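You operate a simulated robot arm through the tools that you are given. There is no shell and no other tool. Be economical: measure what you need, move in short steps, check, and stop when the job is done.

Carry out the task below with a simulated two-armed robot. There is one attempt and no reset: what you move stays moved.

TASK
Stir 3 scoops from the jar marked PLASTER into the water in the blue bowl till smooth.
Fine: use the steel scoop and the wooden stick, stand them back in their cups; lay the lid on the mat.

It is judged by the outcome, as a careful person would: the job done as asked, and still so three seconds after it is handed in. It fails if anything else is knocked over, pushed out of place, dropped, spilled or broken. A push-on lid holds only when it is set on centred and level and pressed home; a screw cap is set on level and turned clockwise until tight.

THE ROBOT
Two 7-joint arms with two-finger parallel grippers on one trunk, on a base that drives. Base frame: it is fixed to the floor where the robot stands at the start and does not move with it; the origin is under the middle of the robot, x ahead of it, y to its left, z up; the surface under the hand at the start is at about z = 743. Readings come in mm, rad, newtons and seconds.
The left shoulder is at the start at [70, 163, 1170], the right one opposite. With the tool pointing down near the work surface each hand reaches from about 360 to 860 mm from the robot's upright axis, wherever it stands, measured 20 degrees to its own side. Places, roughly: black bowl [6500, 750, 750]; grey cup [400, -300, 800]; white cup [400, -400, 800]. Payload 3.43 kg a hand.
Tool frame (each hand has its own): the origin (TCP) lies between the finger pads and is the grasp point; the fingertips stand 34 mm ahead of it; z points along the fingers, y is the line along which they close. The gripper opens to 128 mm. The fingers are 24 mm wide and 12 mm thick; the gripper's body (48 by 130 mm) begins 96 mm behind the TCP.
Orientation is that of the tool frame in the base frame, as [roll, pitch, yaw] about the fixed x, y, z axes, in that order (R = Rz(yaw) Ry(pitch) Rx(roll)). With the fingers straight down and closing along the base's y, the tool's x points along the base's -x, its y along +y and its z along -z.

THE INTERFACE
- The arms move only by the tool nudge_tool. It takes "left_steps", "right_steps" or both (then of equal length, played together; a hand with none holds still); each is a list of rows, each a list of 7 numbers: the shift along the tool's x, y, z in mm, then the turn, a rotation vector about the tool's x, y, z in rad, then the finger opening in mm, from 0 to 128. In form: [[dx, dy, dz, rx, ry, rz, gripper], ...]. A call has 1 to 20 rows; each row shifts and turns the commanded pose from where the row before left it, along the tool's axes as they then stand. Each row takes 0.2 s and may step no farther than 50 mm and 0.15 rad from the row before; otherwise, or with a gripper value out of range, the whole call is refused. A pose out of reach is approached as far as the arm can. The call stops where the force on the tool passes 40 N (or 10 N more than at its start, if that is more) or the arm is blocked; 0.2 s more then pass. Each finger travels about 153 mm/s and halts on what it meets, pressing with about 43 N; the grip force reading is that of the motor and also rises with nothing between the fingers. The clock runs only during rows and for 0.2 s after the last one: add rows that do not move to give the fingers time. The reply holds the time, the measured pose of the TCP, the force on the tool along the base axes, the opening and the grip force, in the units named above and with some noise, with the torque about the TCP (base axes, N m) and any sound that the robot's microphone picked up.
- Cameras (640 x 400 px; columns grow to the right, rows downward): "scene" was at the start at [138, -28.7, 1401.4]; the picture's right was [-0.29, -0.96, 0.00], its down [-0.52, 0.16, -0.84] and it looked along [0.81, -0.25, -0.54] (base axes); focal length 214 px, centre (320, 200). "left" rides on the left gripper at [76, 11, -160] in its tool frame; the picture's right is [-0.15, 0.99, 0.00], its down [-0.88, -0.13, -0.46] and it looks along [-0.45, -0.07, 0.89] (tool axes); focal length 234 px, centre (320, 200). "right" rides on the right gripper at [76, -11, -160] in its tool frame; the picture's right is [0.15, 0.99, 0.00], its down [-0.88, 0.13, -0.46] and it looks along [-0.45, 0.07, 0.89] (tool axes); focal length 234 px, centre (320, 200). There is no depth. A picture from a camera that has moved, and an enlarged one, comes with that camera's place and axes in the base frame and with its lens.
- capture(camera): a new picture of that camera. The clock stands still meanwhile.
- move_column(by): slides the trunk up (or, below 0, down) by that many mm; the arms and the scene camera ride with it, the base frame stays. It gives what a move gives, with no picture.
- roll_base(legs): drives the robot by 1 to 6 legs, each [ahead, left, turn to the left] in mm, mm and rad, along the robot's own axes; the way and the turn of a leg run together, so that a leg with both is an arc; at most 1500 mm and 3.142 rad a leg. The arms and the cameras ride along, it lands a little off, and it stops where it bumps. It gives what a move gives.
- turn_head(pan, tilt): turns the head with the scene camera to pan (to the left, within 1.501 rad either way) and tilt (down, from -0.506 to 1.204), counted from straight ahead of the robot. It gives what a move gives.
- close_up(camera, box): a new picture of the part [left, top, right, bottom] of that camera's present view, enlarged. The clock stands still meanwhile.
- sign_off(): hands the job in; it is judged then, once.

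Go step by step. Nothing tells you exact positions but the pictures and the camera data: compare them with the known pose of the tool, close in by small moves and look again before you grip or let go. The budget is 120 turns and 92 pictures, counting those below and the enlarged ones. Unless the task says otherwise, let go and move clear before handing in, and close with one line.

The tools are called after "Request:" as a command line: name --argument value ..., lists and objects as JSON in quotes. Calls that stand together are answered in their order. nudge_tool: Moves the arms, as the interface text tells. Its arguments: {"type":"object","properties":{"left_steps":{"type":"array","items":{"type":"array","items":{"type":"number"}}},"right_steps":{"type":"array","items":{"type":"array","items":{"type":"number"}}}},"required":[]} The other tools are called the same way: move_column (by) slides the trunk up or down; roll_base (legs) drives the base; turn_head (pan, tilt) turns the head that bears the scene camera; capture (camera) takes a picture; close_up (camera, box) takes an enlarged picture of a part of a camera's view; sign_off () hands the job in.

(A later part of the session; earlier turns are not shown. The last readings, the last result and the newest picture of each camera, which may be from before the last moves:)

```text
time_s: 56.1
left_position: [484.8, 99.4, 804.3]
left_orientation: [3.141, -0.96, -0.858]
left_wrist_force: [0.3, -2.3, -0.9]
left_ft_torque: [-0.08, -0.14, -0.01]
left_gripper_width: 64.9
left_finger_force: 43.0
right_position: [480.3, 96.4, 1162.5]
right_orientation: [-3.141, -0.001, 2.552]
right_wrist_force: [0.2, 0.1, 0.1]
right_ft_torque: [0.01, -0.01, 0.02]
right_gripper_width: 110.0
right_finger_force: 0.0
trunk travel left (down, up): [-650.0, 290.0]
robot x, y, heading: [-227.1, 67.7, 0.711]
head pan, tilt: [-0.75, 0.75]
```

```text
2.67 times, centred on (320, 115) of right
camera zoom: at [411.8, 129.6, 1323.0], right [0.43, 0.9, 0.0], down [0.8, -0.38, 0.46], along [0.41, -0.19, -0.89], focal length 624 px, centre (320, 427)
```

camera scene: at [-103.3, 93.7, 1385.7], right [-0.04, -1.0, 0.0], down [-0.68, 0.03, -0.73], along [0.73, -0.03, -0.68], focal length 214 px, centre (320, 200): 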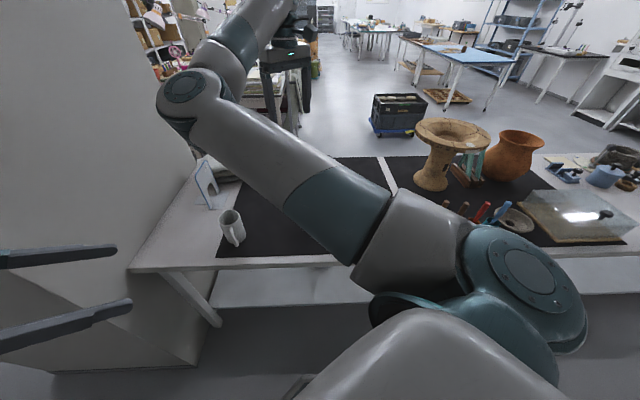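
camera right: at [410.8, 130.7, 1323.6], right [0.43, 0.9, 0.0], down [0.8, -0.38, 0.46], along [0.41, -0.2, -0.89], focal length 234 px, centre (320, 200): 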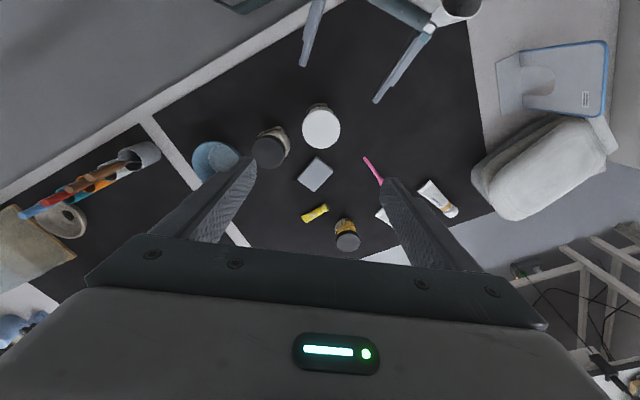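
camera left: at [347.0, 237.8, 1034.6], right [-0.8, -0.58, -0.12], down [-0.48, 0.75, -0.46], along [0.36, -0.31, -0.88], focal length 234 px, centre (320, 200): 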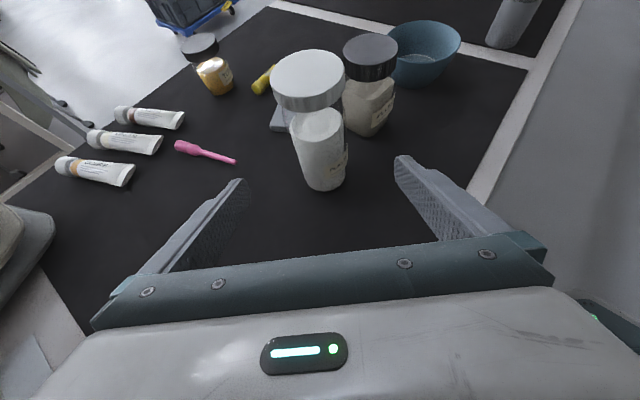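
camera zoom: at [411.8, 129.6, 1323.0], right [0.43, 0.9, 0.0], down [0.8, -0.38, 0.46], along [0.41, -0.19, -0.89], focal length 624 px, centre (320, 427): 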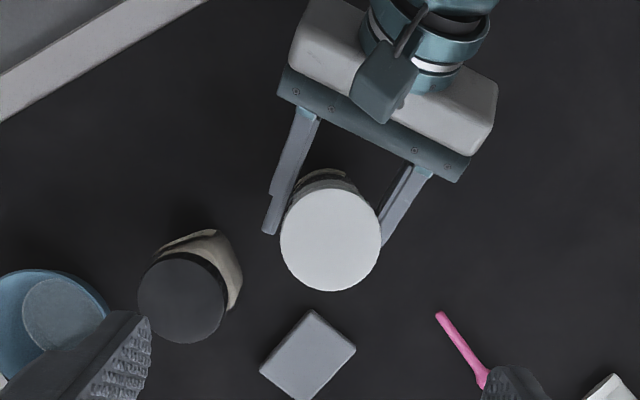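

Left grips the jar (65 mm). Lid centre is about (482, 101, 908); now the right hand descends over it with a moderate opening.

Request:
nudge_tool --right_steps '[[0.6, 4, 0, 0, 0, 0, 92], [0, 0, 40, 0, 0, 0, 92], [0, 0, 40, 0, 0, 0, 92], [0, 0, 40, 0, 0, 0, 92], [0, 0, 40, 0, 0, 0, 92], [0, 0, 40, 0, 0, 0, 92], [0, 0, 0, 0, 0, 0, 92]]'

Request:
capture --camera "right"

Request:
capture --camera "left"

```text
time_s: 57.7
left_position: [485.7, 99.8, 805.4]
left_orientation: [-3.14, -0.959, -0.859]
left_wrist_force: [-1.4, 1.9, -0.2]
left_ft_torque: [0.22, -0.1, 0.01]
left_gripper_width: 64.6
left_finger_force: 43.0
right_position: [481.1, 97.1, 959.3]
right_orientation: [-3.14, 0.0, 2.552]
right_wrist_force: [0.2, -0.9, 0.0]
right_ft_torque: [0.0, -0.02, 0.02]
right_gripper_width: 91.9
right_finger_force: 0.1
right hand out of reach, approached as far as the arm can: row 1
trunk travel left (down, up): [-650.0, 290.0]
robot x, y, heading: [-226.7, 67.5, 0.714]
head pan, tilt: [-0.75, 0.75]
```

```text
63 pictures are left
camera right: at [411.9, 129.5, 1119.6], right [0.43, 0.9, 0.0], down [0.8, -0.38, 0.46], along [0.41, -0.2, -0.89], focal length 234 px, centre (320, 200)
```

right: 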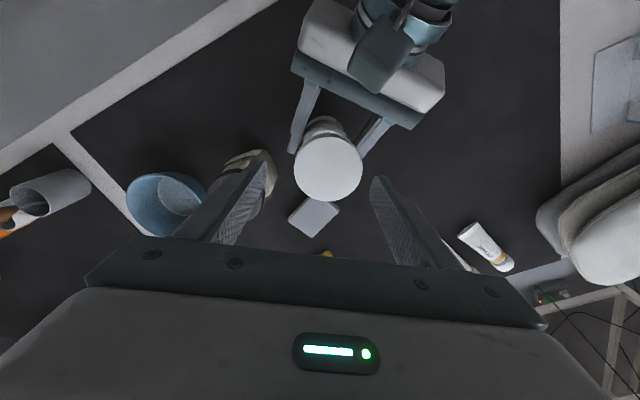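

```text
62 pictures are left
camera left: at [420.9, 157.8, 958.4], right [-0.8, -0.58, -0.12], down [-0.48, 0.75, -0.46], along [0.36, -0.31, -0.88], focal length 234 px, centre (320, 200)
```

left: 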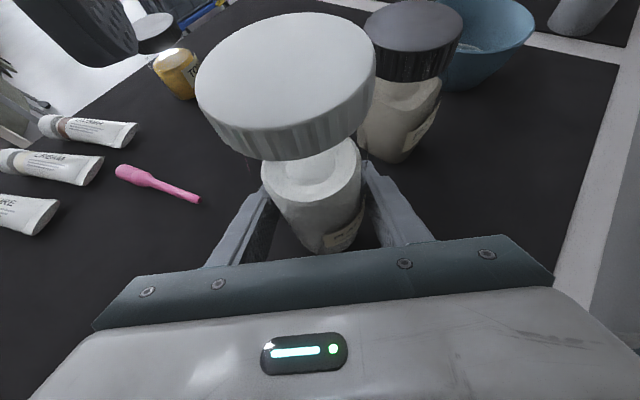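

Right hand is at its leftward limit, about 8 mm short. I'll lift the jar slightly with the left hand and bring it 14 mm to the right, then line up the right hand.

Request:
nudge_tool --left_steps '[[0, 0, 0, 0, 0, 0, 50], [6.5, 0.9, 0, 0, 0, 0, 50], [6.6, 0.9, 8.3, 0, 0, 0, 50], [0, 0, 0, 0, 0, 0, 50], [0, 0, 0, 0, 0, 0, 50]]' --right_steps '[[-5, 1, 0, 0, 0, 0, 92], [-5, 1, 0, 0, 0, 0, 92], [0, 0, 0, 0, 0, 0, 92], [0, 0, 0, 0, 0, 0, 92], [0, 0, 0, 0, 0, 0, 92]]'

Request:
close_up --camera "right" --box '[200, 90, 440, 240]'

```text
time_s: 58.9
left_position: [494.7, 86.7, 812.1]
left_orientation: [3.141, -0.959, -0.858]
left_wrist_force: [-0.8, -0.1, -5.5]
left_ft_torque: [-0.03, -0.01, -0.03]
left_gripper_width: 64.6
left_finger_force: 43.2
right_position: [490.8, 93.0, 960.3]
right_orientation: [3.14, 0.0, 2.554]
right_wrist_force: [0.0, -0.4, -0.2]
right_ft_torque: [-0.01, 0.0, 0.0]
right_gripper_width: 91.9
right_finger_force: 0.0
trunk travel left (down, up): [-650.0, 290.0]
robot x, y, heading: [-226.8, 68.3, 0.715]
head pan, tilt: [-0.75, 0.75]
```

```text
2.67 times, centred on (320, 165) of right
camera zoom: at [421.9, 126.2, 1120.3], right [0.43, 0.9, 0.0], down [0.8, -0.38, 0.46], along [0.41, -0.19, -0.89], focal length 624 px, centre (320, 293)
```

zoom: 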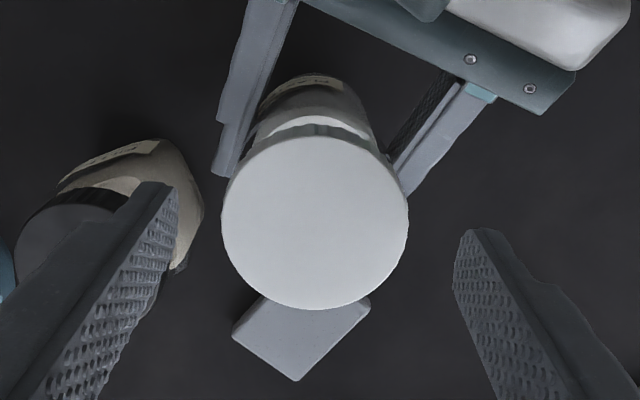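

Lid is centred under the right hand. Descend and grip it.

Request:
nudge_tool --right_steps '[[0, 0, 20, 0, 0, 0, 92], [0, 0, 20, 0, 0, 0, 92], [0, 0, 14, 0, 0, 0, 92], [0, 0, 0, 0, 0, 0, 80], [0, 0, 0, 0, 0, 0, 70], [0, 0, 0, 0, 0, 0, 62], [0, 0, 0, 0, 0, 0, 54], [0, 0, 0, 0, 0, 0, 54]]'

Request:
capture --camera "left"

```text
time_s: 60.7
left_position: [492.6, 87.0, 811.9]
left_orientation: [-3.141, -0.957, -0.856]
left_wrist_force: [6.4, 4.2, -5.2]
left_ft_torque: [-0.33, 0.5, 0.02]
left_gripper_width: 64.7
left_finger_force: 43.0
right_position: [489.7, 92.4, 906.9]
right_orientation: [-3.14, -0.001, 2.552]
right_wrist_force: [-6.2, -3.7, 1.0]
right_ft_torque: [-0.09, 0.04, -0.02]
right_gripper_width: 62.5
right_finger_force: 43.3
trunk travel left (down, up): [-650.0, 290.0]
robot x, y, heading: [-225.9, 62.7, 0.713]
head pan, tilt: [-0.75, 0.75]
```

```text
60 pictures are left
camera left: at [428.7, 145.6, 965.1], right [-0.8, -0.58, -0.12], down [-0.48, 0.75, -0.46], along [0.36, -0.31, -0.88], focal length 234 px, centre (320, 200)
```

left: 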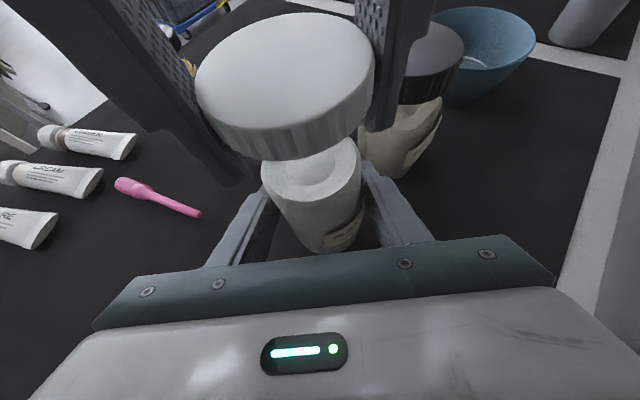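

Lid gripped. Turn it counter-clockwise a first 0.6 rad and watch the torque.

Request:
nudge_tool --right_steps '[[0, 0, 0, 0, 0, -0.1, 54], [0, 0, 0, 0, 0, -0.1, 54], [0, 0, -0.2, 0, 0, -0.1, 54], [0, 0, -0.2, 0, 0, -0.1, 54], [0, 0, 0, 0, 0, -0.1, 54], [0, 0, -0.2, 0, 0, -0.1, 54], [0, 0, 0, 0, 0, 0, 54]]'

```text
time_s: 62.3
left_position: [493.6, 92.4, 810.4]
left_orientation: [-3.141, -0.956, -0.854]
left_wrist_force: [2.2, 30.4, -1.4]
left_ft_torque: [-1.81, 0.7, 0.97]
left_gripper_width: 63.6
left_finger_force: 43.2
right_position: [491.1, 89.0, 907.7]
right_orientation: [-3.137, -0.001, -3.131]
right_wrist_force: [-2.0, -29.7, 0.2]
right_ft_torque: [-1.06, -0.4, -1.04]
right_gripper_width: 64.0
right_finger_force: 42.9
trunk travel left (down, up): [-650.0, 290.0]
robot x, y, heading: [-225.0, 65.8, 0.714]
head pan, tilt: [-0.75, 0.75]
```

There is ~1 N·m and some sideways load; let me see whether lid or jar turned.

Request:
capture --camera "left"

```text
59 pictures are left
camera left: at [429.3, 148.5, 964.4], right [-0.8, -0.59, -0.12], down [-0.48, 0.75, -0.46], along [0.36, -0.31, -0.88], focal length 234 px, centre (320, 200)
```

left: 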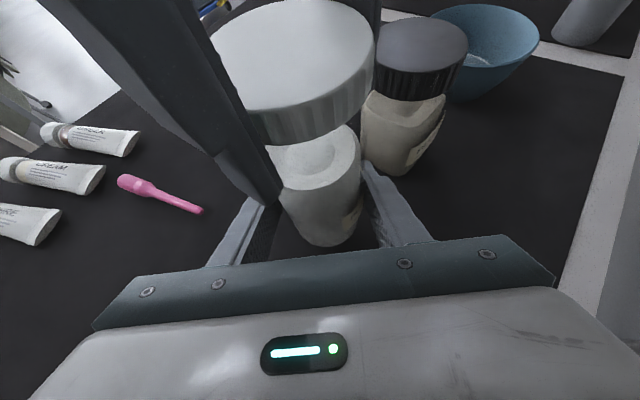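

The jar seems to have turned with the lid. It may be a push-on lid with a ribbed edge; I'll relieve the side load and test a gentle straight pull.

Request:
nudge_tool --right_steps '[[0, -3, 0, 0, 0, 0, 54], [0, 0, -1, 0, 0, 0, 54], [0, 0, -1, 0, 0, 0, 54], [0, 0, -1, 0, 0, 0, 54], [0, 0, -1, 0, 0, 0, 54], [0, 0, -1, 0, 0, 0, 54]]'

Request:
capture --camera "left"

```text
time_s: 63.7
left_position: [494.1, 89.0, 812.6]
left_orientation: [-3.141, -0.962, -0.856]
left_wrist_force: [1.2, 29.7, 17.9]
left_ft_torque: [-1.48, 0.66, 0.47]
left_gripper_width: 63.5
left_finger_force: 43.3
right_position: [491.0, 89.0, 910.1]
right_orientation: [-3.137, -0.003, -3.131]
right_wrist_force: [-1.7, -29.7, -23.2]
right_ft_torque: [-1.41, -0.35, -0.6]
right_gripper_width: 64.6
right_finger_force: 42.8
trunk travel left (down, up): [-650.0, 290.0]
robot x, y, heading: [-227.0, 67.8, 0.711]
head pan, tilt: [-0.75, 0.75]
```

```text
58 pictures are left
camera left: at [429.0, 146.4, 965.9], right [-0.8, -0.59, -0.12], down [-0.48, 0.75, -0.46], along [0.36, -0.31, -0.88], focal length 234 px, centre (320, 200)
```

left: 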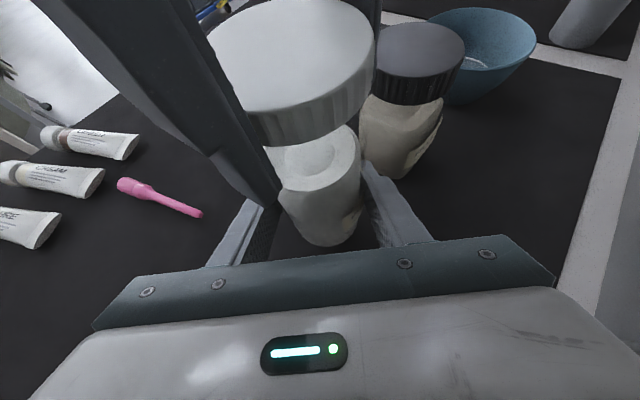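

No gap opened, and side load is masking things. I'll release the lid, re-centre the grip at this angle, and try again better aligned.

Request:
nudge_tool --right_steps '[[0, 0, 2, 0, 0, 0, 66], [0, 0, 2, 0, 0, 0, 74], [0, 0, 0, 0, 0, 0, 78], [0, 0, 0, 0, 0, 0, 78], [0, 0, 0, 0, 0, 0, 78]]'

Request:
capture --camera "right"

```text
time_s: 64.9
left_position: [494.1, 86.2, 810.5]
left_orientation: [3.141, -0.959, -0.859]
left_wrist_force: [-0.4, -0.2, -4.9]
left_ft_torque: [0.03, 0.01, -0.01]
left_gripper_width: 63.4
left_finger_force: 43.2
right_position: [490.0, 89.9, 909.0]
right_orientation: [3.14, -0.001, -3.13]
right_wrist_force: [-0.1, -0.2, 0.3]
right_ft_torque: [-0.04, 0.0, -0.05]
right_gripper_width: 78.1
right_finger_force: 0.2
trunk travel left (down, up): [-650.0, 290.0]
robot x, y, heading: [-225.3, 67.4, 0.71]
head pan, tilt: [-0.75, 0.75]
```

```text
57 pictures are left
camera right: at [414.5, 78.2, 1069.3], right [-0.16, 0.99, 0.0], down [0.88, 0.14, 0.46], along [0.45, 0.07, -0.89], focal length 234 px, centre (320, 200)
```

right: 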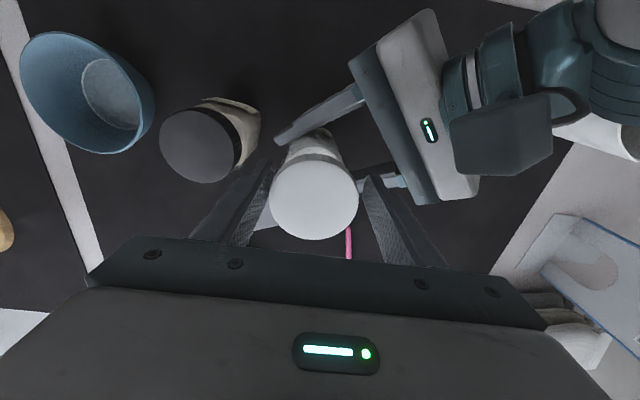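

Lid centre is ~4 mm off my fingers; re-centre, grip and twist a little, watching the load.

Request:
nudge_tool --right_steps '[[0.5, -4, 0, 0, 0, 0, 78], [0, 0, 0, 0, 0, 0, 70], [0, 0, 0, 0, 0, 0, 62], [0, 0, 0, 0, 0, 0, 54], [0, 0, 0, 0, 0, 0, 54]]'

Request:
nudge_tool --right_steps '[[0, 0, 0, 0, 0, -0.08, 54], [0, 0, 0, 0, 0, -0.08, 54], [0, 0, 0, 0, 0, -0.08, 54]]'

```text
time_s: 66.1
left_position: [493.0, 86.2, 812.4]
left_orientation: [3.141, -0.957, -0.857]
left_wrist_force: [0.9, -7.6, -6.7]
left_ft_torque: [1.02, -0.11, 0.56]
left_gripper_width: 63.2
left_finger_force: 42.9
right_position: [489.6, 85.5, 909.9]
right_orientation: [-3.14, 0.001, -3.128]
right_wrist_force: [-2.1, 6.7, 0.9]
right_ft_torque: [-0.21, 0.27, -0.52]
right_gripper_width: 64.4
right_finger_force: 43.3
trunk travel left (down, up): [-650.0, 290.0]
robot x, y, heading: [-224.5, 65.6, 0.708]
head pan, tilt: [-0.75, 0.75]
```

```text
time_s: 66.9
left_position: [493.8, 88.5, 809.3]
left_orientation: [3.14, -0.957, -0.855]
left_wrist_force: [-1.7, 0.9, -7.0]
left_ft_torque: [0.6, -0.3, 1.53]
left_gripper_width: 62.9
left_finger_force: 43.1
right_position: [489.6, 83.9, 909.0]
right_orientation: [-3.14, 0.0, -2.891]
right_wrist_force: [2.0, -1.5, 1.1]
right_ft_torque: [-0.77, 0.11, -1.53]
right_gripper_width: 65.1
right_finger_force: 43.0
trunk travel left (down, up): [-650.0, 290.0]
robot x, y, heading: [-225.0, 65.0, 0.714]
head pan, tilt: [-0.75, 0.75]
```

Side load is gone and torque is building cleanly (1.5 N·m). Continue the twist.

Request:
nudge_tool --right_steps '[[0, 0, 0, 0, 0, -0.08, 54], [0, 0, 0, 0, 0, -0.08, 54], [0, 0, 0, 0, 0, -0.08, 54], [0, 0, 0, 0, 0, -0.08, 54]]'

Request:
capture --camera "left"

```text
time_s: 67.9
left_position: [495.3, 90.9, 811.0]
left_orientation: [-3.139, -0.96, -0.853]
left_wrist_force: [15.9, 23.9, -4.8]
left_ft_torque: [-1.17, 1.12, 0.88]
left_gripper_width: 63.2
left_finger_force: 42.6
right_position: [489.9, 84.6, 907.9]
right_orientation: [-3.14, -0.004, -2.573]
right_wrist_force: [-14.8, -23.5, -0.1]
right_ft_torque: [-1.07, 0.35, -0.92]
right_gripper_width: 66.1
right_finger_force: 43.3
trunk travel left (down, up): [-650.0, 290.0]
robot x, y, heading: [-229.4, 66.5, 0.711]
head pan, tilt: [-0.75, 0.75]
```

```text
56 pictures are left
camera left: at [429.5, 148.1, 964.8], right [-0.8, -0.59, -0.12], down [-0.48, 0.75, -0.46], along [0.36, -0.31, -0.88], focal length 234 px, centre (320, 200)
```

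left: 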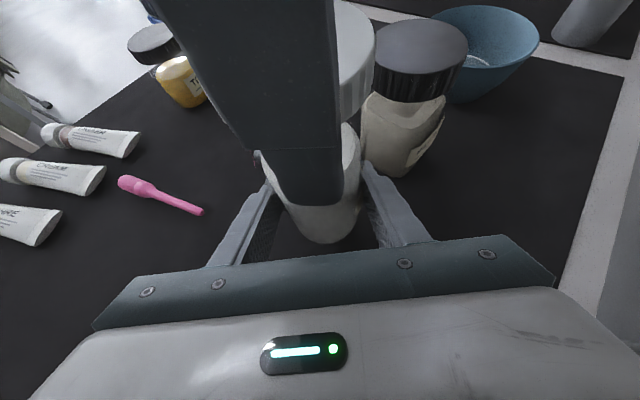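

The jar rolls in the left grip while the lid stays fixed to it, so this looks like a push-on lid. I'll re-centre the right grip and pull straight up harder.

Request:
nudge_tool --right_steps '[[0, 0, 0, 0, 0, 0, 70], [0, 0, 0, 0, 0, 0, 80], [0, 0, 0, 0, 0, 0, 80]]'

Request:
close_up --camera "right" --box '[200, 90, 440, 240]'

Request:
close_up --camera "left" --box '[200, 60, 440, 260]'

```text
time_s: 68.7
left_position: [493.9, 85.3, 812.4]
left_orientation: [3.141, -0.96, -0.858]
left_wrist_force: [0.7, -0.4, -5.7]
left_ft_torque: [0.02, 0.03, 0.01]
left_gripper_width: 62.9
left_finger_force: 42.8
right_position: [490.9, 87.6, 908.2]
right_orientation: [3.139, -0.003, -2.569]
right_wrist_force: [0.8, -0.4, -0.2]
right_ft_torque: [0.02, -0.01, 0.02]
right_gripper_width: 80.0
right_finger_force: 0.0
trunk travel left (down, up): [-650.0, 290.0]
robot x, y, heading: [-226.1, 64.2, 0.715]
head pan, tilt: [-0.75, 0.75]
```

```text
2.67 times, centred on (320, 165) of right
camera zoom: at [432.6, 35.8, 1069.1], right [-0.66, 0.75, 0.0], down [0.67, 0.59, 0.46], along [0.34, 0.3, -0.89], focal length 624 px, centre (320, 293)
```

zoom: 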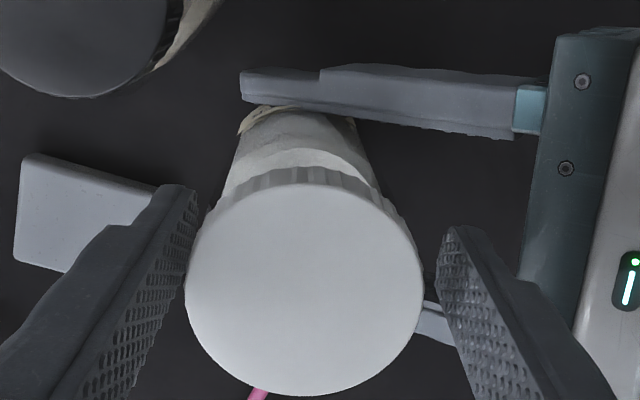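

```text
2.00 times, centred on (320, 160) of left
camera zoom: at [428.3, 144.1, 965.4], right [-0.8, -0.58, -0.12], down [-0.48, 0.75, -0.46], along [0.36, -0.31, -0.88], focal length 468 px, centre (320, 280)
```

zoom: 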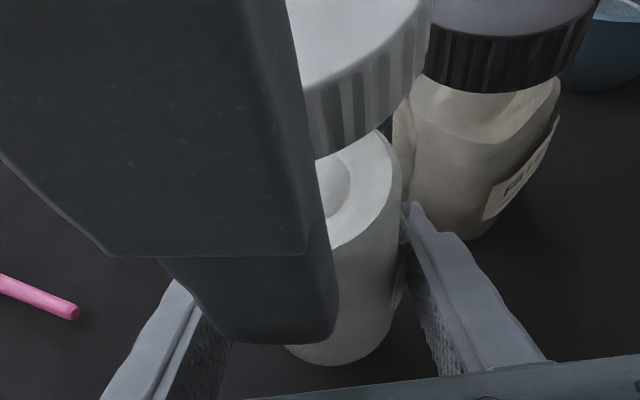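

Request:
nudge_tool --right_steps '[[0.9, -4.5, 0, 0, 0, 0, 80], [0, 0, 0, 0, 0, 0, 70], [0, 0, 0, 0, 0, 0, 62], [0, 0, 0, 0, 0, 0, 54], [0, 0, 0, 0, 0, 0, 54], [0, 0, -1.5, 0, 0, 0, 54], [0, 0, -1.5, 0, 0, 0, 54], [0, 0, -1.5, 0, 0, 0, 54], [0, 0, -1.5, 0, 0, 0, 54], [0, 0, -1.5, 0, 0, 0, 54], [0, 0, -1.5, 0, 0, 0, 54], [0, 0, -1.5, 0, 0, 0, 54], [0, 0, -1.5, 0, 0, 0, 54]]'

Request:
close_up --camera "left" --box '[200, 60, 440, 260]'

```text
time_s: 71.5
left_position: [493.8, 89.3, 811.3]
left_orientation: [-3.14, -0.96, -0.855]
left_wrist_force: [9.4, 11.8, 16.0]
left_ft_torque: [-1.29, 0.4, 0.35]
left_gripper_width: 62.8
left_finger_force: 43.3
right_position: [490.7, 80.4, 921.3]
right_orientation: [3.141, -0.004, -2.57]
right_wrist_force: [-11.0, -12.4, -21.7]
right_ft_torque: [-0.23, 0.77, -0.29]
right_gripper_width: 63.9
right_finger_force: 43.1
trunk travel left (down, up): [-650.0, 290.0]
robot x, y, heading: [-225.6, 65.2, 0.712]
head pan, tilt: [-0.75, 0.75]
```

```text
2.00 times, centred on (320, 160) of left
camera zoom: at [428.9, 146.5, 964.8], right [-0.8, -0.59, -0.12], down [-0.48, 0.75, -0.46], along [0.36, -0.31, -0.88], focal length 468 px, centre (320, 280)
```

zoom: 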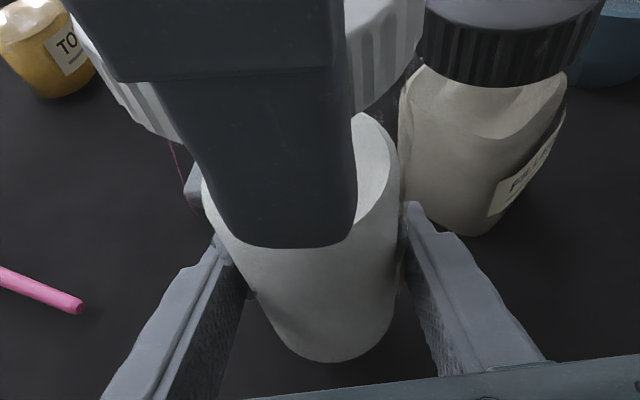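

Request:
capture --camera "right"

Request:
turn_head --pan -0.9 --tilt 0.9

Request:
capture --camera "scene"

```text
52 pictures are left
camera right: at [433.9, 31.2, 1081.6], right [-0.66, 0.75, 0.0], down [0.67, 0.59, 0.45], along [0.34, 0.3, -0.89], focal length 234 px, centre (320, 200)
```

right: 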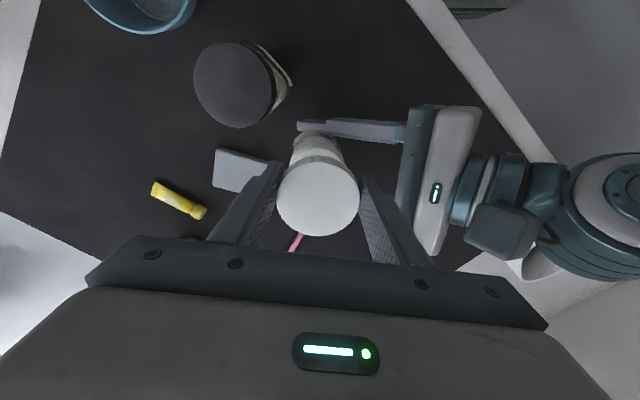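

```text
time_s: 72.2
left_position: [493.8, 89.3, 810.7]
left_orientation: [-3.141, -0.958, -0.856]
left_wrist_force: [15.1, 15.7, 8.5]
left_ft_torque: [-1.48, 0.39, 0.48]
left_gripper_width: 62.6
left_finger_force: 43.2
right_position: [491.8, 80.4, 921.9]
right_orientation: [-3.141, -0.002, -2.573]
right_wrist_force: [-15.5, -14.9, -13.5]
right_ft_torque: [-0.26, 1.36, -0.38]
right_gripper_width: 63.6
right_finger_force: 43.3
trunk travel left (down, up): [-650.0, 290.0]
robot x, y, heading: [-228.2, 67.8, 0.712]
head pan, tilt: [-0.901, 0.901]
```

```text
51 pictures are left
camera scene: at [-111.0, 82.6, 1373.8], right [-0.19, -0.98, 0.0], down [-0.77, 0.15, -0.62], along [0.61, -0.12, -0.78], focal length 214 px, centre (320, 200)
```

scene: 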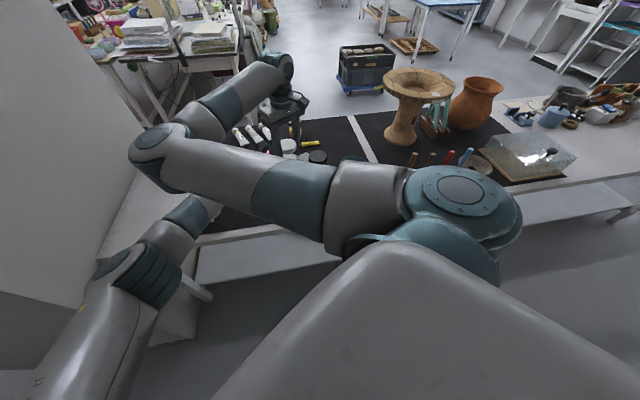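

The fingers slid up the lid rather than the lid lifting. I'll regrip lower with full pad contact, better centred, and pull in measured steps.

Request:
nudge_tool --right_steps '[[0, 0, 0, 0, 0, 0, 70], [0, 0, 0, 0, 0, 0, 80], [3, 0, 18, 0, 0, 0, 80], [0, 0, 0, 0, 0, 0, 70], [0, 0, 0, 0, 0, 0, 62], [0, 0, 0, 0, 0, 0, 50], [0, 0, 0, 0, 0, 0, 50]]'

Request:
nudge_tool --right_steps '[[0, 0, -2, 0, 0, 0, 50], [0, 0, -2, 0, 0, 0, 50]]'

Request:
nudge_tool --right_steps '[[0, 0, -2, 0, 0, 0, 50], [0, 0, -1, 0, 0, 0, 50]]'

```text
time_s: 73.8
left_position: [493.1, 87.9, 811.2]
left_orientation: [-3.141, -0.956, -0.857]
left_wrist_force: [-10.7, 9.9, -4.0]
left_ft_torque: [-0.16, -0.11, 0.3]
left_gripper_width: 62.7
left_finger_force: 43.4
right_position: [489.9, 79.6, 902.8]
right_orientation: [-3.141, 0.0, -2.571]
right_wrist_force: [10.4, -9.9, 0.9]
right_ft_torque: [-0.7, -0.85, -0.47]
right_gripper_width: 63.5
right_finger_force: 42.4
trunk travel left (down, up): [-650.0, 290.0]
robot x, y, heading: [-224.3, 64.5, 0.71]
head pan, tilt: [-0.901, 0.901]
```

```text
time_s: 74.4
left_position: [494.1, 87.7, 813.3]
left_orientation: [-3.141, -0.962, -0.855]
left_wrist_force: [-18.1, 16.3, 13.0]
left_ft_torque: [-0.59, -0.45, 0.23]
left_gripper_width: 62.8
left_finger_force: 43.3
right_position: [489.0, 79.6, 906.4]
right_orientation: [-3.14, -0.001, -2.573]
right_wrist_force: [18.7, -15.1, -17.2]
right_ft_torque: [-1.03, -1.19, -0.44]
right_gripper_width: 63.7
right_finger_force: 43.2
trunk travel left (down, up): [-650.0, 290.0]
robot x, y, heading: [-224.3, 65.9, 0.716]
head pan, tilt: [-0.901, 0.901]
```

```text
time_s: 75.0
left_position: [494.8, 87.1, 813.5]
left_orientation: [-3.14, -0.962, -0.859]
left_wrist_force: [-10.1, 14.4, 22.3]
left_ft_torque: [-0.25, -0.32, 0.55]
left_gripper_width: 62.6
left_finger_force: 42.9
right_position: [489.5, 80.8, 909.2]
right_orientation: [-3.141, -0.003, -2.571]
right_wrist_force: [10.3, -15.5, -27.6]
right_ft_torque: [-1.3, -0.49, -0.71]
right_gripper_width: 63.9
right_finger_force: 43.1
trunk travel left (down, up): [-650.0, 290.0]
robot x, y, heading: [-222.8, 66.5, 0.711]
head pan, tilt: [-0.901, 0.901]
```

Request:
nudge_tool --right_steps '[[0, 0, -1.5, 0, 0, 0, 50], [0, 0, -1.5, 0, 0, 0, 50]]'

Request:
nudge_tool --right_steps '[[0, 0, -1.5, 0, 0, 0, 50], [0, 0, -1.5, 0, 0, 0, 50]]'

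Request:
capture --camera "left"

```text
time_s: 75.6
left_position: [493.4, 87.0, 812.9]
left_orientation: [3.14, -0.963, -0.857]
left_wrist_force: [5.2, 11.0, 23.9]
left_ft_torque: [-0.06, 0.7, 0.59]
left_gripper_width: 62.5
left_finger_force: 42.1
right_position: [488.9, 80.6, 912.7]
right_orientation: [3.138, -0.003, -2.571]
right_wrist_force: [-5.5, -10.4, -28.4]
right_ft_torque: [-1.2, 0.09, -0.6]
right_gripper_width: 63.6
right_finger_force: 42.9
trunk travel left (down, up): [-650.0, 290.0]
robot x, y, heading: [-227.2, 59.2, 0.714]
head pan, tilt: [-0.901, 0.901]
```

```text
time_s: 76.2
left_position: [493.5, 87.0, 813.2]
left_orientation: [-3.139, -0.962, -0.858]
left_wrist_force: [4.0, 10.3, 30.5]
left_ft_torque: [-0.36, 0.33, 0.35]
left_gripper_width: 62.7
left_finger_force: 42.8
right_position: [488.2, 79.1, 915.2]
right_orientation: [3.138, -0.005, -2.571]
right_wrist_force: [-3.4, -10.1, -35.0]
right_ft_torque: [-0.91, 0.26, -0.38]
right_gripper_width: 63.1
right_finger_force: 42.9
trunk travel left (down, up): [-650.0, 290.0]
robot x, y, heading: [-226.9, 69.5, 0.712]
head pan, tilt: [-0.901, 0.901]
```

```text
50 pictures are left
camera left: at [428.6, 144.6, 966.2], right [-0.8, -0.58, -0.12], down [-0.48, 0.75, -0.46], along [0.36, -0.31, -0.88], focal length 234 px, centre (320, 200)
```

left: 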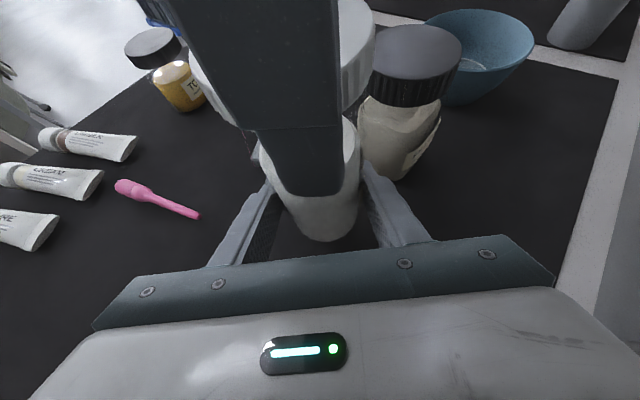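

Let me measure whether lid or fingers moved.

Request:
close_up --camera "right" --box '[200, 90, 440, 240]'

```text
2.67 times, centred on (320, 165) of right
camera zoom: at [431.3, 29.2, 1075.4], right [-0.66, 0.75, 0.0], down [0.67, 0.59, 0.45], along [0.34, 0.3, -0.89], focal length 624 px, centre (320, 293)
```

zoom: 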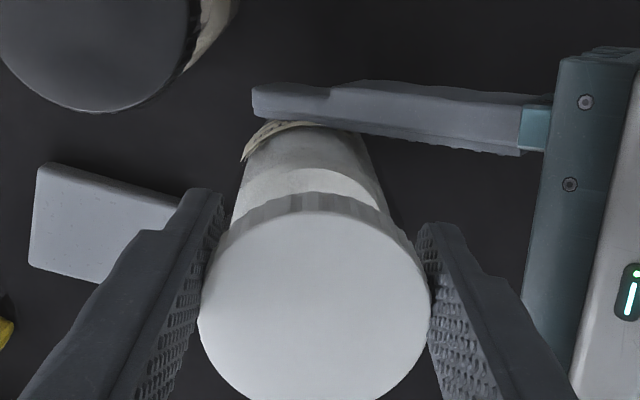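

I'll release, turn the right hand back and lift a little, then inspect the lid joint closely from the left camera.

Request:
nudge_tool --right_steps '[[0, 0, 0, 0, 0, 0, 70], [0, 0, 0, 0, 0, 0, 84], [0, 0, -40, 0, 0, 0, 90], [0, 0, 0, 0, 0, 0.145, 90], [0, 0, 0, 0, 0, 0.145, 90], [0, 0, 0, 0, 0, 0.145, 90], [0, 0, 0, 0, 0, 0.145, 90], [0, 0, 0, 0, 0, 0.145, 90], [0, 0, 0, 0, 0, 0.145, 90], [0, 0, 0, 0, 0, 0.145, 90], [0, 0, 0, 0, 0, 0.145, 90], [0, 0, -20, 0, 0, 0, 90], [0, 0, 0, 0, 0, 0, 90]]'

Request:
close_up --camera "left" --box '[170, 0, 410, 260]'

Request:
close_up --camera "right" --box '[200, 60, 440, 210]'

```text
time_s: 79.0
left_position: [493.2, 87.7, 811.3]
left_orientation: [-3.141, -0.958, -0.856]
left_wrist_force: [0.4, 0.0, -5.5]
left_ft_torque: [0.03, 0.0, -0.02]
left_gripper_width: 62.9
left_finger_force: 42.9
right_position: [489.4, 79.6, 975.5]
right_orientation: [-3.14, 0.001, 2.552]
right_wrist_force: [-0.6, 0.1, 0.1]
right_ft_torque: [0.0, 0.04, 0.0]
right_gripper_width: 89.9
right_finger_force: 0.1
trunk travel left (down, up): [-650.0, 290.0]
robot x, y, heading: [-230.5, 71.3, 0.711]
head pan, tilt: [-0.901, 0.901]
```

```text
1.54 times, centred on (290, 130) of left
camera zoom: at [428.7, 145.1, 964.9], right [-0.8, -0.58, -0.12], down [-0.48, 0.75, -0.46], along [0.36, -0.31, -0.88], focal length 360 px, centre (366, 308)
```

zoom: 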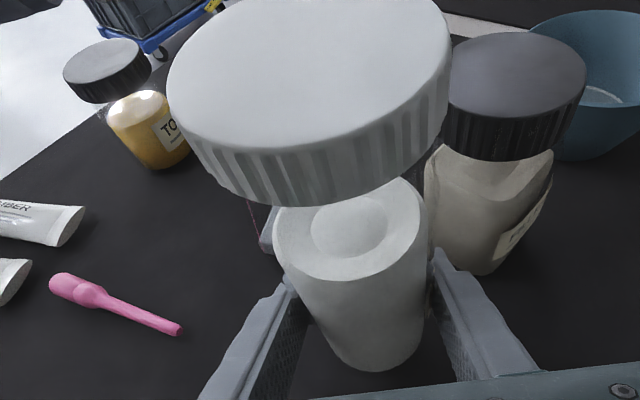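

```text
2.67 times, centred on (320, 135) of right
camera zoom: at [421.3, 112.6, 1135.8], right [0.43, 0.9, 0.0], down [0.8, -0.38, 0.46], along [0.41, -0.2, -0.89], focal length 624 px, centre (320, 373)
```

zoom: 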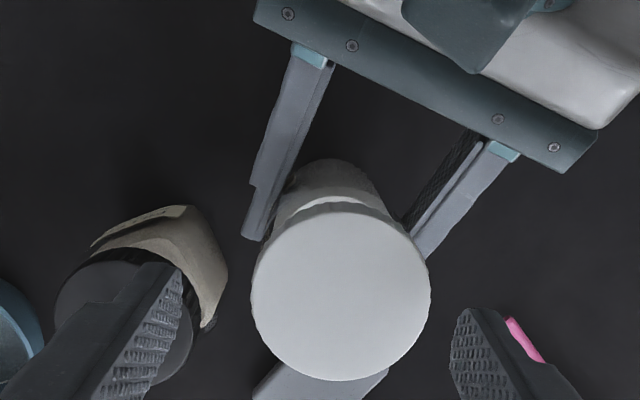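

The jar is clear glass with powder inside; pulling made the jar slip upward in the left grip, lid unmoved. I'll set the jar down on the mat again so the table helps resist the twist.

Request:
nudge_tool --left_steps '[[-4.1, 0, 2.9, 0, 0, 0, 50], [-4.1, 0, 2.9, 0, 0, 0, 50], [-2.5, 0, 1.7, 0, 0, 0, 50], [0, 0, 0, 0, 0, 0, 50]]'

Request:
nudge_tool --left_steps '[[-2.5, 0, 1.7, 0, 0, 0, 50], [-2.5, 0, 1.7, 0, 0, 0, 50], [0, 0, 0, 0, 0, 0, 50]]'

```text
time_s: 80.0
left_position: [492.9, 89.5, 802.6]
left_orientation: [-3.141, -0.958, -0.855]
left_wrist_force: [-0.7, -0.2, -5.2]
left_ft_torque: [0.04, 0.04, 0.01]
left_gripper_width: 62.3
left_finger_force: 43.2
left hand out of reach, approached as far as the arm can: row 2
right_position: [489.5, 80.3, 974.9]
right_orientation: [3.141, 0.001, 2.553]
right_wrist_force: [-0.4, 0.3, 0.0]
right_ft_torque: [-0.01, -0.01, -0.01]
right_gripper_width: 89.9
right_finger_force: 0.0
trunk travel left (down, up): [-650.0, 290.0]
robot x, y, heading: [-225.2, 65.5, 0.712]
head pan, tilt: [-0.901, 0.901]
```

```text
time_s: 80.8
left_position: [493.3, 90.1, 802.6]
left_orientation: [3.141, -0.96, -0.856]
left_wrist_force: [-0.3, 0.0, -4.4]
left_ft_torque: [0.0, 0.06, 0.01]
left_gripper_width: 62.7
left_finger_force: 42.9
left hand out of reach, approached as far as the arm can: row 2
right_position: [490.1, 79.6, 975.4]
right_orientation: [3.141, -0.001, 2.554]
right_wrist_force: [-0.3, 0.1, 0.4]
right_ft_torque: [-0.02, 0.02, 0.02]
right_gripper_width: 90.0
right_finger_force: 0.2
trunk travel left (down, up): [-650.0, 290.0]
robot x, y, heading: [-225.4, 66.9, 0.713]
head pan, tilt: [-0.901, 0.901]
```

Left is at its downward limit; I'll use the trunk to lower the jar.

Request:
move_column --by -8

```text
time_s: 81.4
left_position: [492.7, 89.4, 799.1]
left_orientation: [-3.135, -0.963, -0.86]
left_wrist_force: [2.2, 2.9, 16.2]
left_ft_torque: [0.57, 0.12, -0.09]
left_gripper_width: 62.5
left_finger_force: 43.0
right_position: [489.1, 79.8, 968.9]
right_orientation: [3.141, 0.002, 2.552]
right_wrist_force: [0.5, -0.3, -0.1]
right_ft_torque: [-0.02, 0.0, 0.0]
right_gripper_width: 90.1
right_finger_force: 0.0
trunk travel left (down, up): [-642.0, 298.0]
robot x, y, heading: [-227.1, 67.0, 0.712]
head pan, tilt: [-0.901, 0.901]
```

Request:
close_up --camera "right" --box '[200, 60, 440, 210]'

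Request:
close_up --camera "left" --box '[180, 0, 420, 260]'

```text
2.67 times, centred on (320, 135) of right
camera zoom: at [419.1, 112.7, 1129.4], right [0.43, 0.9, 0.0], down [0.8, -0.38, 0.46], along [0.41, -0.2, -0.89], focal length 624 px, centre (320, 373)
```

zoom: 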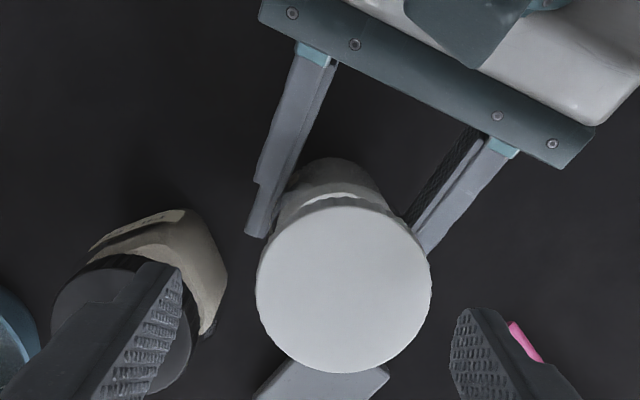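

```text
1.54 times, centred on (300, 130) of left
camera zoom: at [426.6, 146.7, 952.5], right [-0.8, -0.59, -0.12], down [-0.47, 0.75, -0.46], along [0.36, -0.31, -0.88], focal length 360 px, centre (351, 308)
```

zoom: 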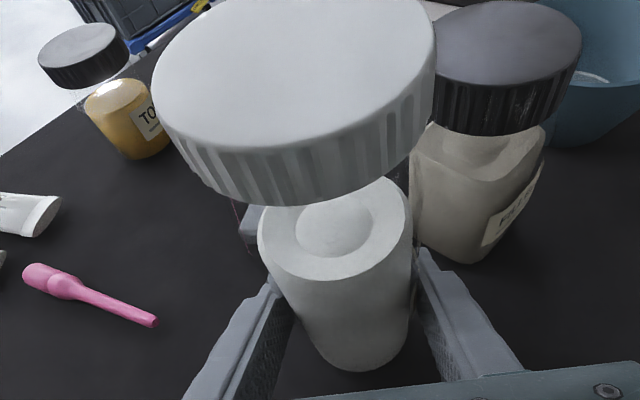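

Jar stands on the mat. Centre over the lid, descend, grip, press down lightly.

Request:
nudge_tool --right_steps '[[0.3, 7.3, 0, 0, 0, 0, 92], [0, 0, 35, 0, 0, 0, 92], [0, 0, 33, 0, 0, 0, 92], [0, 0, 0, 0, 0, 0, 78], [0, 0, 0, 0, 0, 0, 66], [0, 0, 0, 0, 0, 0, 50], [0, 0, 0, 0, 0, 0, 50], [0, 0, 2, 0, 0, 0, 50], [0, 0, 2, 0, 0, 0, 50]]'

```text
time_s: 83.4
left_position: [491.0, 88.4, 796.8]
left_orientation: [-3.134, -0.962, -0.86]
left_wrist_force: [32.5, -9.5, 10.8]
left_ft_torque: [0.25, 0.27, 0.03]
left_gripper_width: 62.6
left_finger_force: 43.2
right_position: [491.3, 85.1, 900.4]
right_orientation: [3.138, 0.001, 2.551]
right_wrist_force: [-10.7, 0.7, 32.7]
right_ft_torque: [0.04, 1.02, 0.0]
right_gripper_width: 64.3
right_finger_force: 42.9
trunk travel left (down, up): [-642.0, 298.0]
robot x, y, heading: [-225.7, 67.7, 0.71]
head pan, tilt: [-0.901, 0.901]
```

Request:
nudge_tool --right_steps '[[0, 0, 0, 0, 0, -0.08, 50], [0, 0, 0, 0, 0, -0.08, 50], [0, 0, 0, 0, 0, -0.08, 50]]'

Request:
nudge_tool --right_steps '[[0, 0, 0, 0, 0, -0.08, 50], [0, 0, 0, 0, 0, -0.08, 50], [0, 0, 0, 0, 0, -0.08, 50]]'

Request:
capture --camera "left"

```text
time_s: 84.2
left_position: [489.2, 92.4, 796.0]
left_orientation: [-3.137, -0.959, -0.859]
left_wrist_force: [-0.8, 8.4, 11.9]
left_ft_torque: [0.36, -0.32, 1.04]
left_gripper_width: 63.1
left_finger_force: 43.4
right_position: [492.1, 86.4, 900.3]
right_orientation: [3.14, 0.01, 2.795]
right_wrist_force: [9.6, -0.8, 33.3]
right_ft_torque: [0.04, 0.01, -1.23]
right_gripper_width: 65.8
right_finger_force: 43.2
trunk travel left (down, up): [-642.0, 298.0]
robot x, y, heading: [-229.2, 69.8, 0.712]
head pan, tilt: [-0.901, 0.901]
```

```text
time_s: 85.0
left_position: [490.4, 89.5, 794.7]
left_orientation: [-3.14, -0.96, -0.857]
left_wrist_force: [5.8, 10.2, -3.5]
left_ft_torque: [-1.36, 0.91, 0.93]
left_gripper_width: 63.1
left_finger_force: 42.7
right_position: [489.6, 82.7, 897.2]
right_orientation: [-3.141, -0.003, 3.03]
right_wrist_force: [-15.9, -13.6, 23.9]
right_ft_torque: [0.0, 0.5, -1.01]
right_gripper_width: 66.7
right_finger_force: 42.9
trunk travel left (down, up): [-642.0, 298.0]
robot x, y, heading: [-225.5, 65.6, 0.707]
head pan, tilt: [-0.901, 0.901]
```

```text
44 pictures are left
camera left: at [424.5, 146.5, 949.6], right [-0.8, -0.59, -0.12], down [-0.48, 0.75, -0.46], along [0.36, -0.31, -0.88], focal length 234 px, centre (320, 200)
```

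left: 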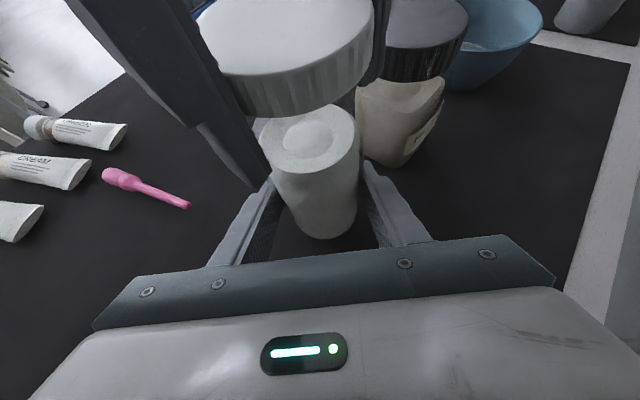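

Request:
close_up --camera "right" --box '[200, 60, 440, 210]'

```text
2.67 times, centred on (320, 135) of right
camera zoom: at [413.2, 81.4, 1057.2], right [-0.03, 1.0, 0.0], down [0.89, 0.03, 0.45], along [0.45, 0.01, -0.89], focal length 624 px, centre (320, 373)
```

zoom: 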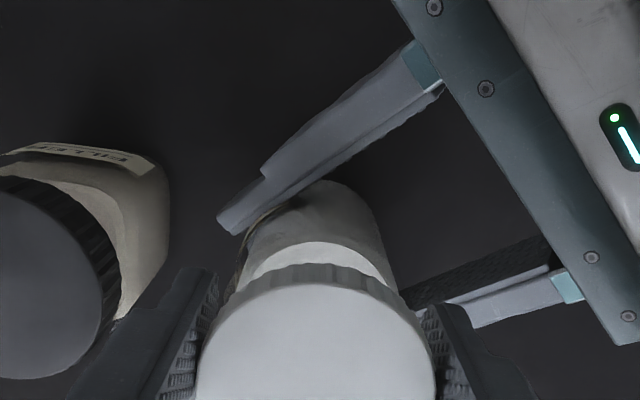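

This time the label (jar) did not turn while the hand did, so the lid may be turning. Continue the counter-clockwise twist with the side load eased.

Request:
nudge_tool --right_steps '[[2, -2, 0, 0, 0, 0, 50], [0, 0, 0, 0, 0, -0.1, 50], [0, 0, 0, 0, 0, -0.1, 50], [0, 0, 0, 0, 0, -0.1, 50], [0, 0, 0, 0, 0, -0.1, 50], [0, 0, 0, 0, 0, -0.1, 50], [0, 0, 0, 0, 0, -0.1, 50]]'

Request:
nudge_tool --right_steps '[[0, 0, 0, 0, 0, -0.1, 50], [0, 0, 0, 0, 0, -0.1, 50], [0, 0, 0, 0, 0, -0.1, 50], [0, 0, 0, 0, 0, -0.1, 50], [0, 0, 0, 0, 0, -0.1, 50], [0, 0, 0, 0, 0, -0.1, 50]]'

Request:
capture --camera "right"

```text
time_s: 86.6
left_position: [494.0, 92.9, 796.7]
left_orientation: [-3.133, -0.959, -0.854]
left_wrist_force: [14.4, 30.4, 6.0]
left_ft_torque: [-1.23, 0.59, 1.02]
left_gripper_width: 63.2
left_finger_force: 42.9
right_position: [490.8, 81.1, 896.3]
right_orientation: [-3.138, -0.003, -2.654]
right_wrist_force: [-5.5, -33.9, 12.4]
right_ft_torque: [-1.66, -0.77, -1.34]
right_gripper_width: 67.8
right_finger_force: 43.1
trunk travel left (down, up): [-642.0, 298.0]
robot x, y, heading: [-226.4, 68.3, 0.715]
head pan, tilt: [-0.901, 0.901]
```

```text
time_s: 88.0
left_position: [488.8, 86.2, 794.6]
left_orientation: [3.141, -0.959, -0.86]
left_wrist_force: [-5.8, 3.3, 0.5]
left_ft_torque: [0.76, 0.34, -0.14]
left_gripper_width: 62.4
left_finger_force: 43.2
right_position: [490.8, 85.8, 895.6]
right_orientation: [3.139, 0.004, -2.044]
right_wrist_force: [3.5, -0.6, 0.7]
right_ft_torque: [-0.47, -0.46, 0.17]
right_gripper_width: 64.6
right_finger_force: 12.5
trunk travel left (down, up): [-642.0, 298.0]
robot x, y, heading: [-227.7, 66.3, 0.713]
head pan, tilt: [-0.901, 0.901]
```

```text
42 pictures are left
camera right: at [466.1, 13.4, 1056.4], right [-0.95, 0.32, 0.0], down [0.29, 0.84, 0.46], along [0.15, 0.43, -0.89], focal length 234 px, centre (320, 200)
```

right: 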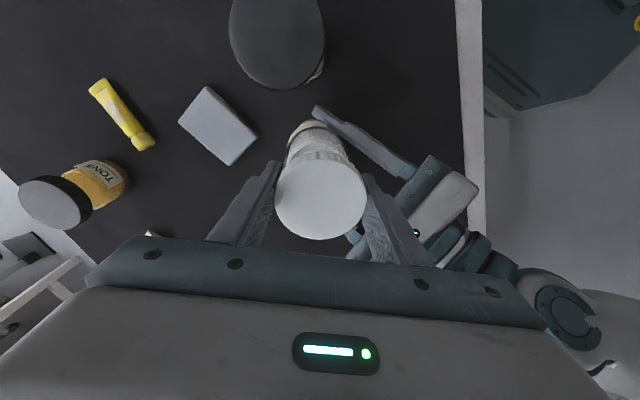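

The torque suddenly vanished: possibly the lid came loose. Check with a hold and a small further turn.

Request:
nudge_tool --right_steps '[[0, 0, 0, 0, 0, 0, 50], [0, 0, 0, 0, 0, 0, 50]]'

Request:
nudge_tool --right_steps '[[0, 0, 0, 0, 0, -0.06, 50], [0, 0, 0, 0, 0, -0.06, 50]]'

Request:
close_up --camera "left" --box '[180, 0, 420, 260]'

```text
time_s: 88.6
left_position: [493.2, 86.6, 795.3]
left_orientation: [-3.141, -0.959, -0.858]
left_wrist_force: [-0.8, -8.9, -8.2]
left_ft_torque: [1.03, 0.52, -0.5]
left_gripper_width: 62.5
left_finger_force: 42.5
right_position: [491.2, 85.3, 895.8]
right_orientation: [3.138, 0.003, -2.05]
right_wrist_force: [0.8, 8.2, 3.7]
right_ft_torque: [-0.09, -0.95, 0.46]
right_gripper_width: 64.9
right_finger_force: 12.3
trunk travel left (down, up): [-642.0, 298.0]
robot x, y, heading: [-225.1, 65.5, 0.711]
head pan, tilt: [-0.901, 0.901]
```

```text
time_s: 89.2
left_position: [491.7, 88.8, 794.6]
left_orientation: [3.14, -0.958, -0.858]
left_wrist_force: [1.8, -5.8, -12.1]
left_ft_torque: [0.98, 0.54, 0.29]
left_gripper_width: 62.4
left_finger_force: 42.5
right_position: [490.2, 83.0, 895.8]
right_orientation: [-3.14, 0.0, -1.932]
right_wrist_force: [-1.2, 6.3, 9.3]
right_ft_torque: [-0.33, -0.33, -0.32]
right_gripper_width: 62.3
right_finger_force: 42.8
trunk travel left (down, up): [-642.0, 298.0]
robot x, y, heading: [-225.6, 68.0, 0.711]
head pan, tilt: [-0.901, 0.901]
```

```text
1.54 times, centred on (300, 130) of left
camera zoom: at [427.6, 146.9, 948.3], right [-0.8, -0.58, -0.12], down [-0.48, 0.75, -0.46], along [0.36, -0.31, -0.88], focal length 360 px, centre (351, 308)
```

zoom: 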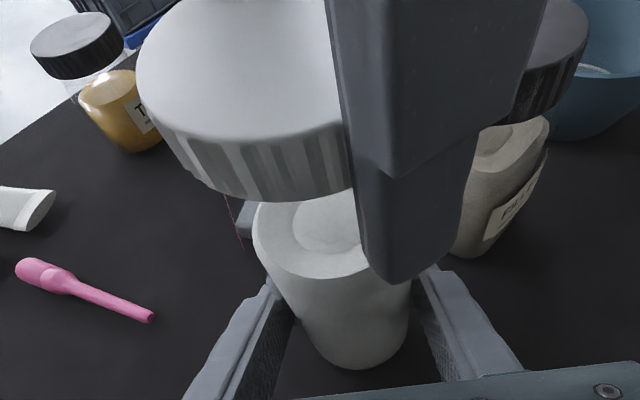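

The lid's edge is faceted and my fingers stepped round it; the lid neither turns nor unscrews, so I take it as push-on. I'll grip on its flats, in line with the left grip, and rock it while pulling up.

Request:
nudge_tool --right_steps '[[0, 0, 0, 0, 0, 0, 70], [0, 0, 0, 0, 0, 0, 84], [0, 0, 0, 0, 0, 0.1428, 84], [0, 0, 0, 0, 0, 0.1428, 84], [0, 0, 0, 0, 0, 0.1428, 84], [0, 0, 0, 0, 0, 0.1428, 84], [0, 0, 0, 0, 0, 0.1428, 84], [0, 0, 0, 0, 0, 0.1428, 84], [0, 0, 0, 0, 0, 0.1428, 84], [0, 0, 0, 0, 0, 0.1428, 84], [0, 0, 0, 0, 0, 0.1428, 84], [0, 0, 0, 0, 0, 0.1428, 84], [0, 0, 0, 0, 0, 0.1428, 84], [0, 0, 0, 0, 0, 0, 84]]'

Request:
close_up --camera "right" --box '[200, 90, 440, 240]'

```text
time_s: 92.2
left_position: [492.5, 88.6, 795.7]
left_orientation: [-3.141, -0.957, -0.857]
left_wrist_force: [0.3, -0.1, -4.4]
left_ft_torque: [0.03, 0.02, 0.01]
left_gripper_width: 62.4
left_finger_force: 43.0
right_position: [491.9, 82.9, 896.3]
right_orientation: [3.141, 0.0, 2.783]
right_wrist_force: [-0.2, 0.7, 0.4]
right_ft_torque: [0.03, 0.01, -0.02]
right_gripper_width: 84.2
right_finger_force: 0.1
trunk travel left (down, up): [-642.0, 298.0]
robot x, y, heading: [-220.0, 68.8, 0.713]
head pan, tilt: [-0.901, 0.901]
```

```text
2.67 times, centred on (320, 165) of right
camera zoom: at [417.0, 100.5, 1055.8], right [0.21, 0.98, 0.0], down [0.87, -0.19, 0.46], along [0.44, -0.1, -0.89], focal length 624 px, centre (320, 293)
```

zoom: 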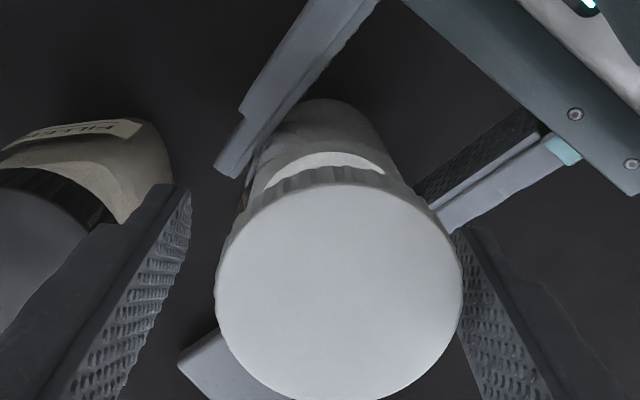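

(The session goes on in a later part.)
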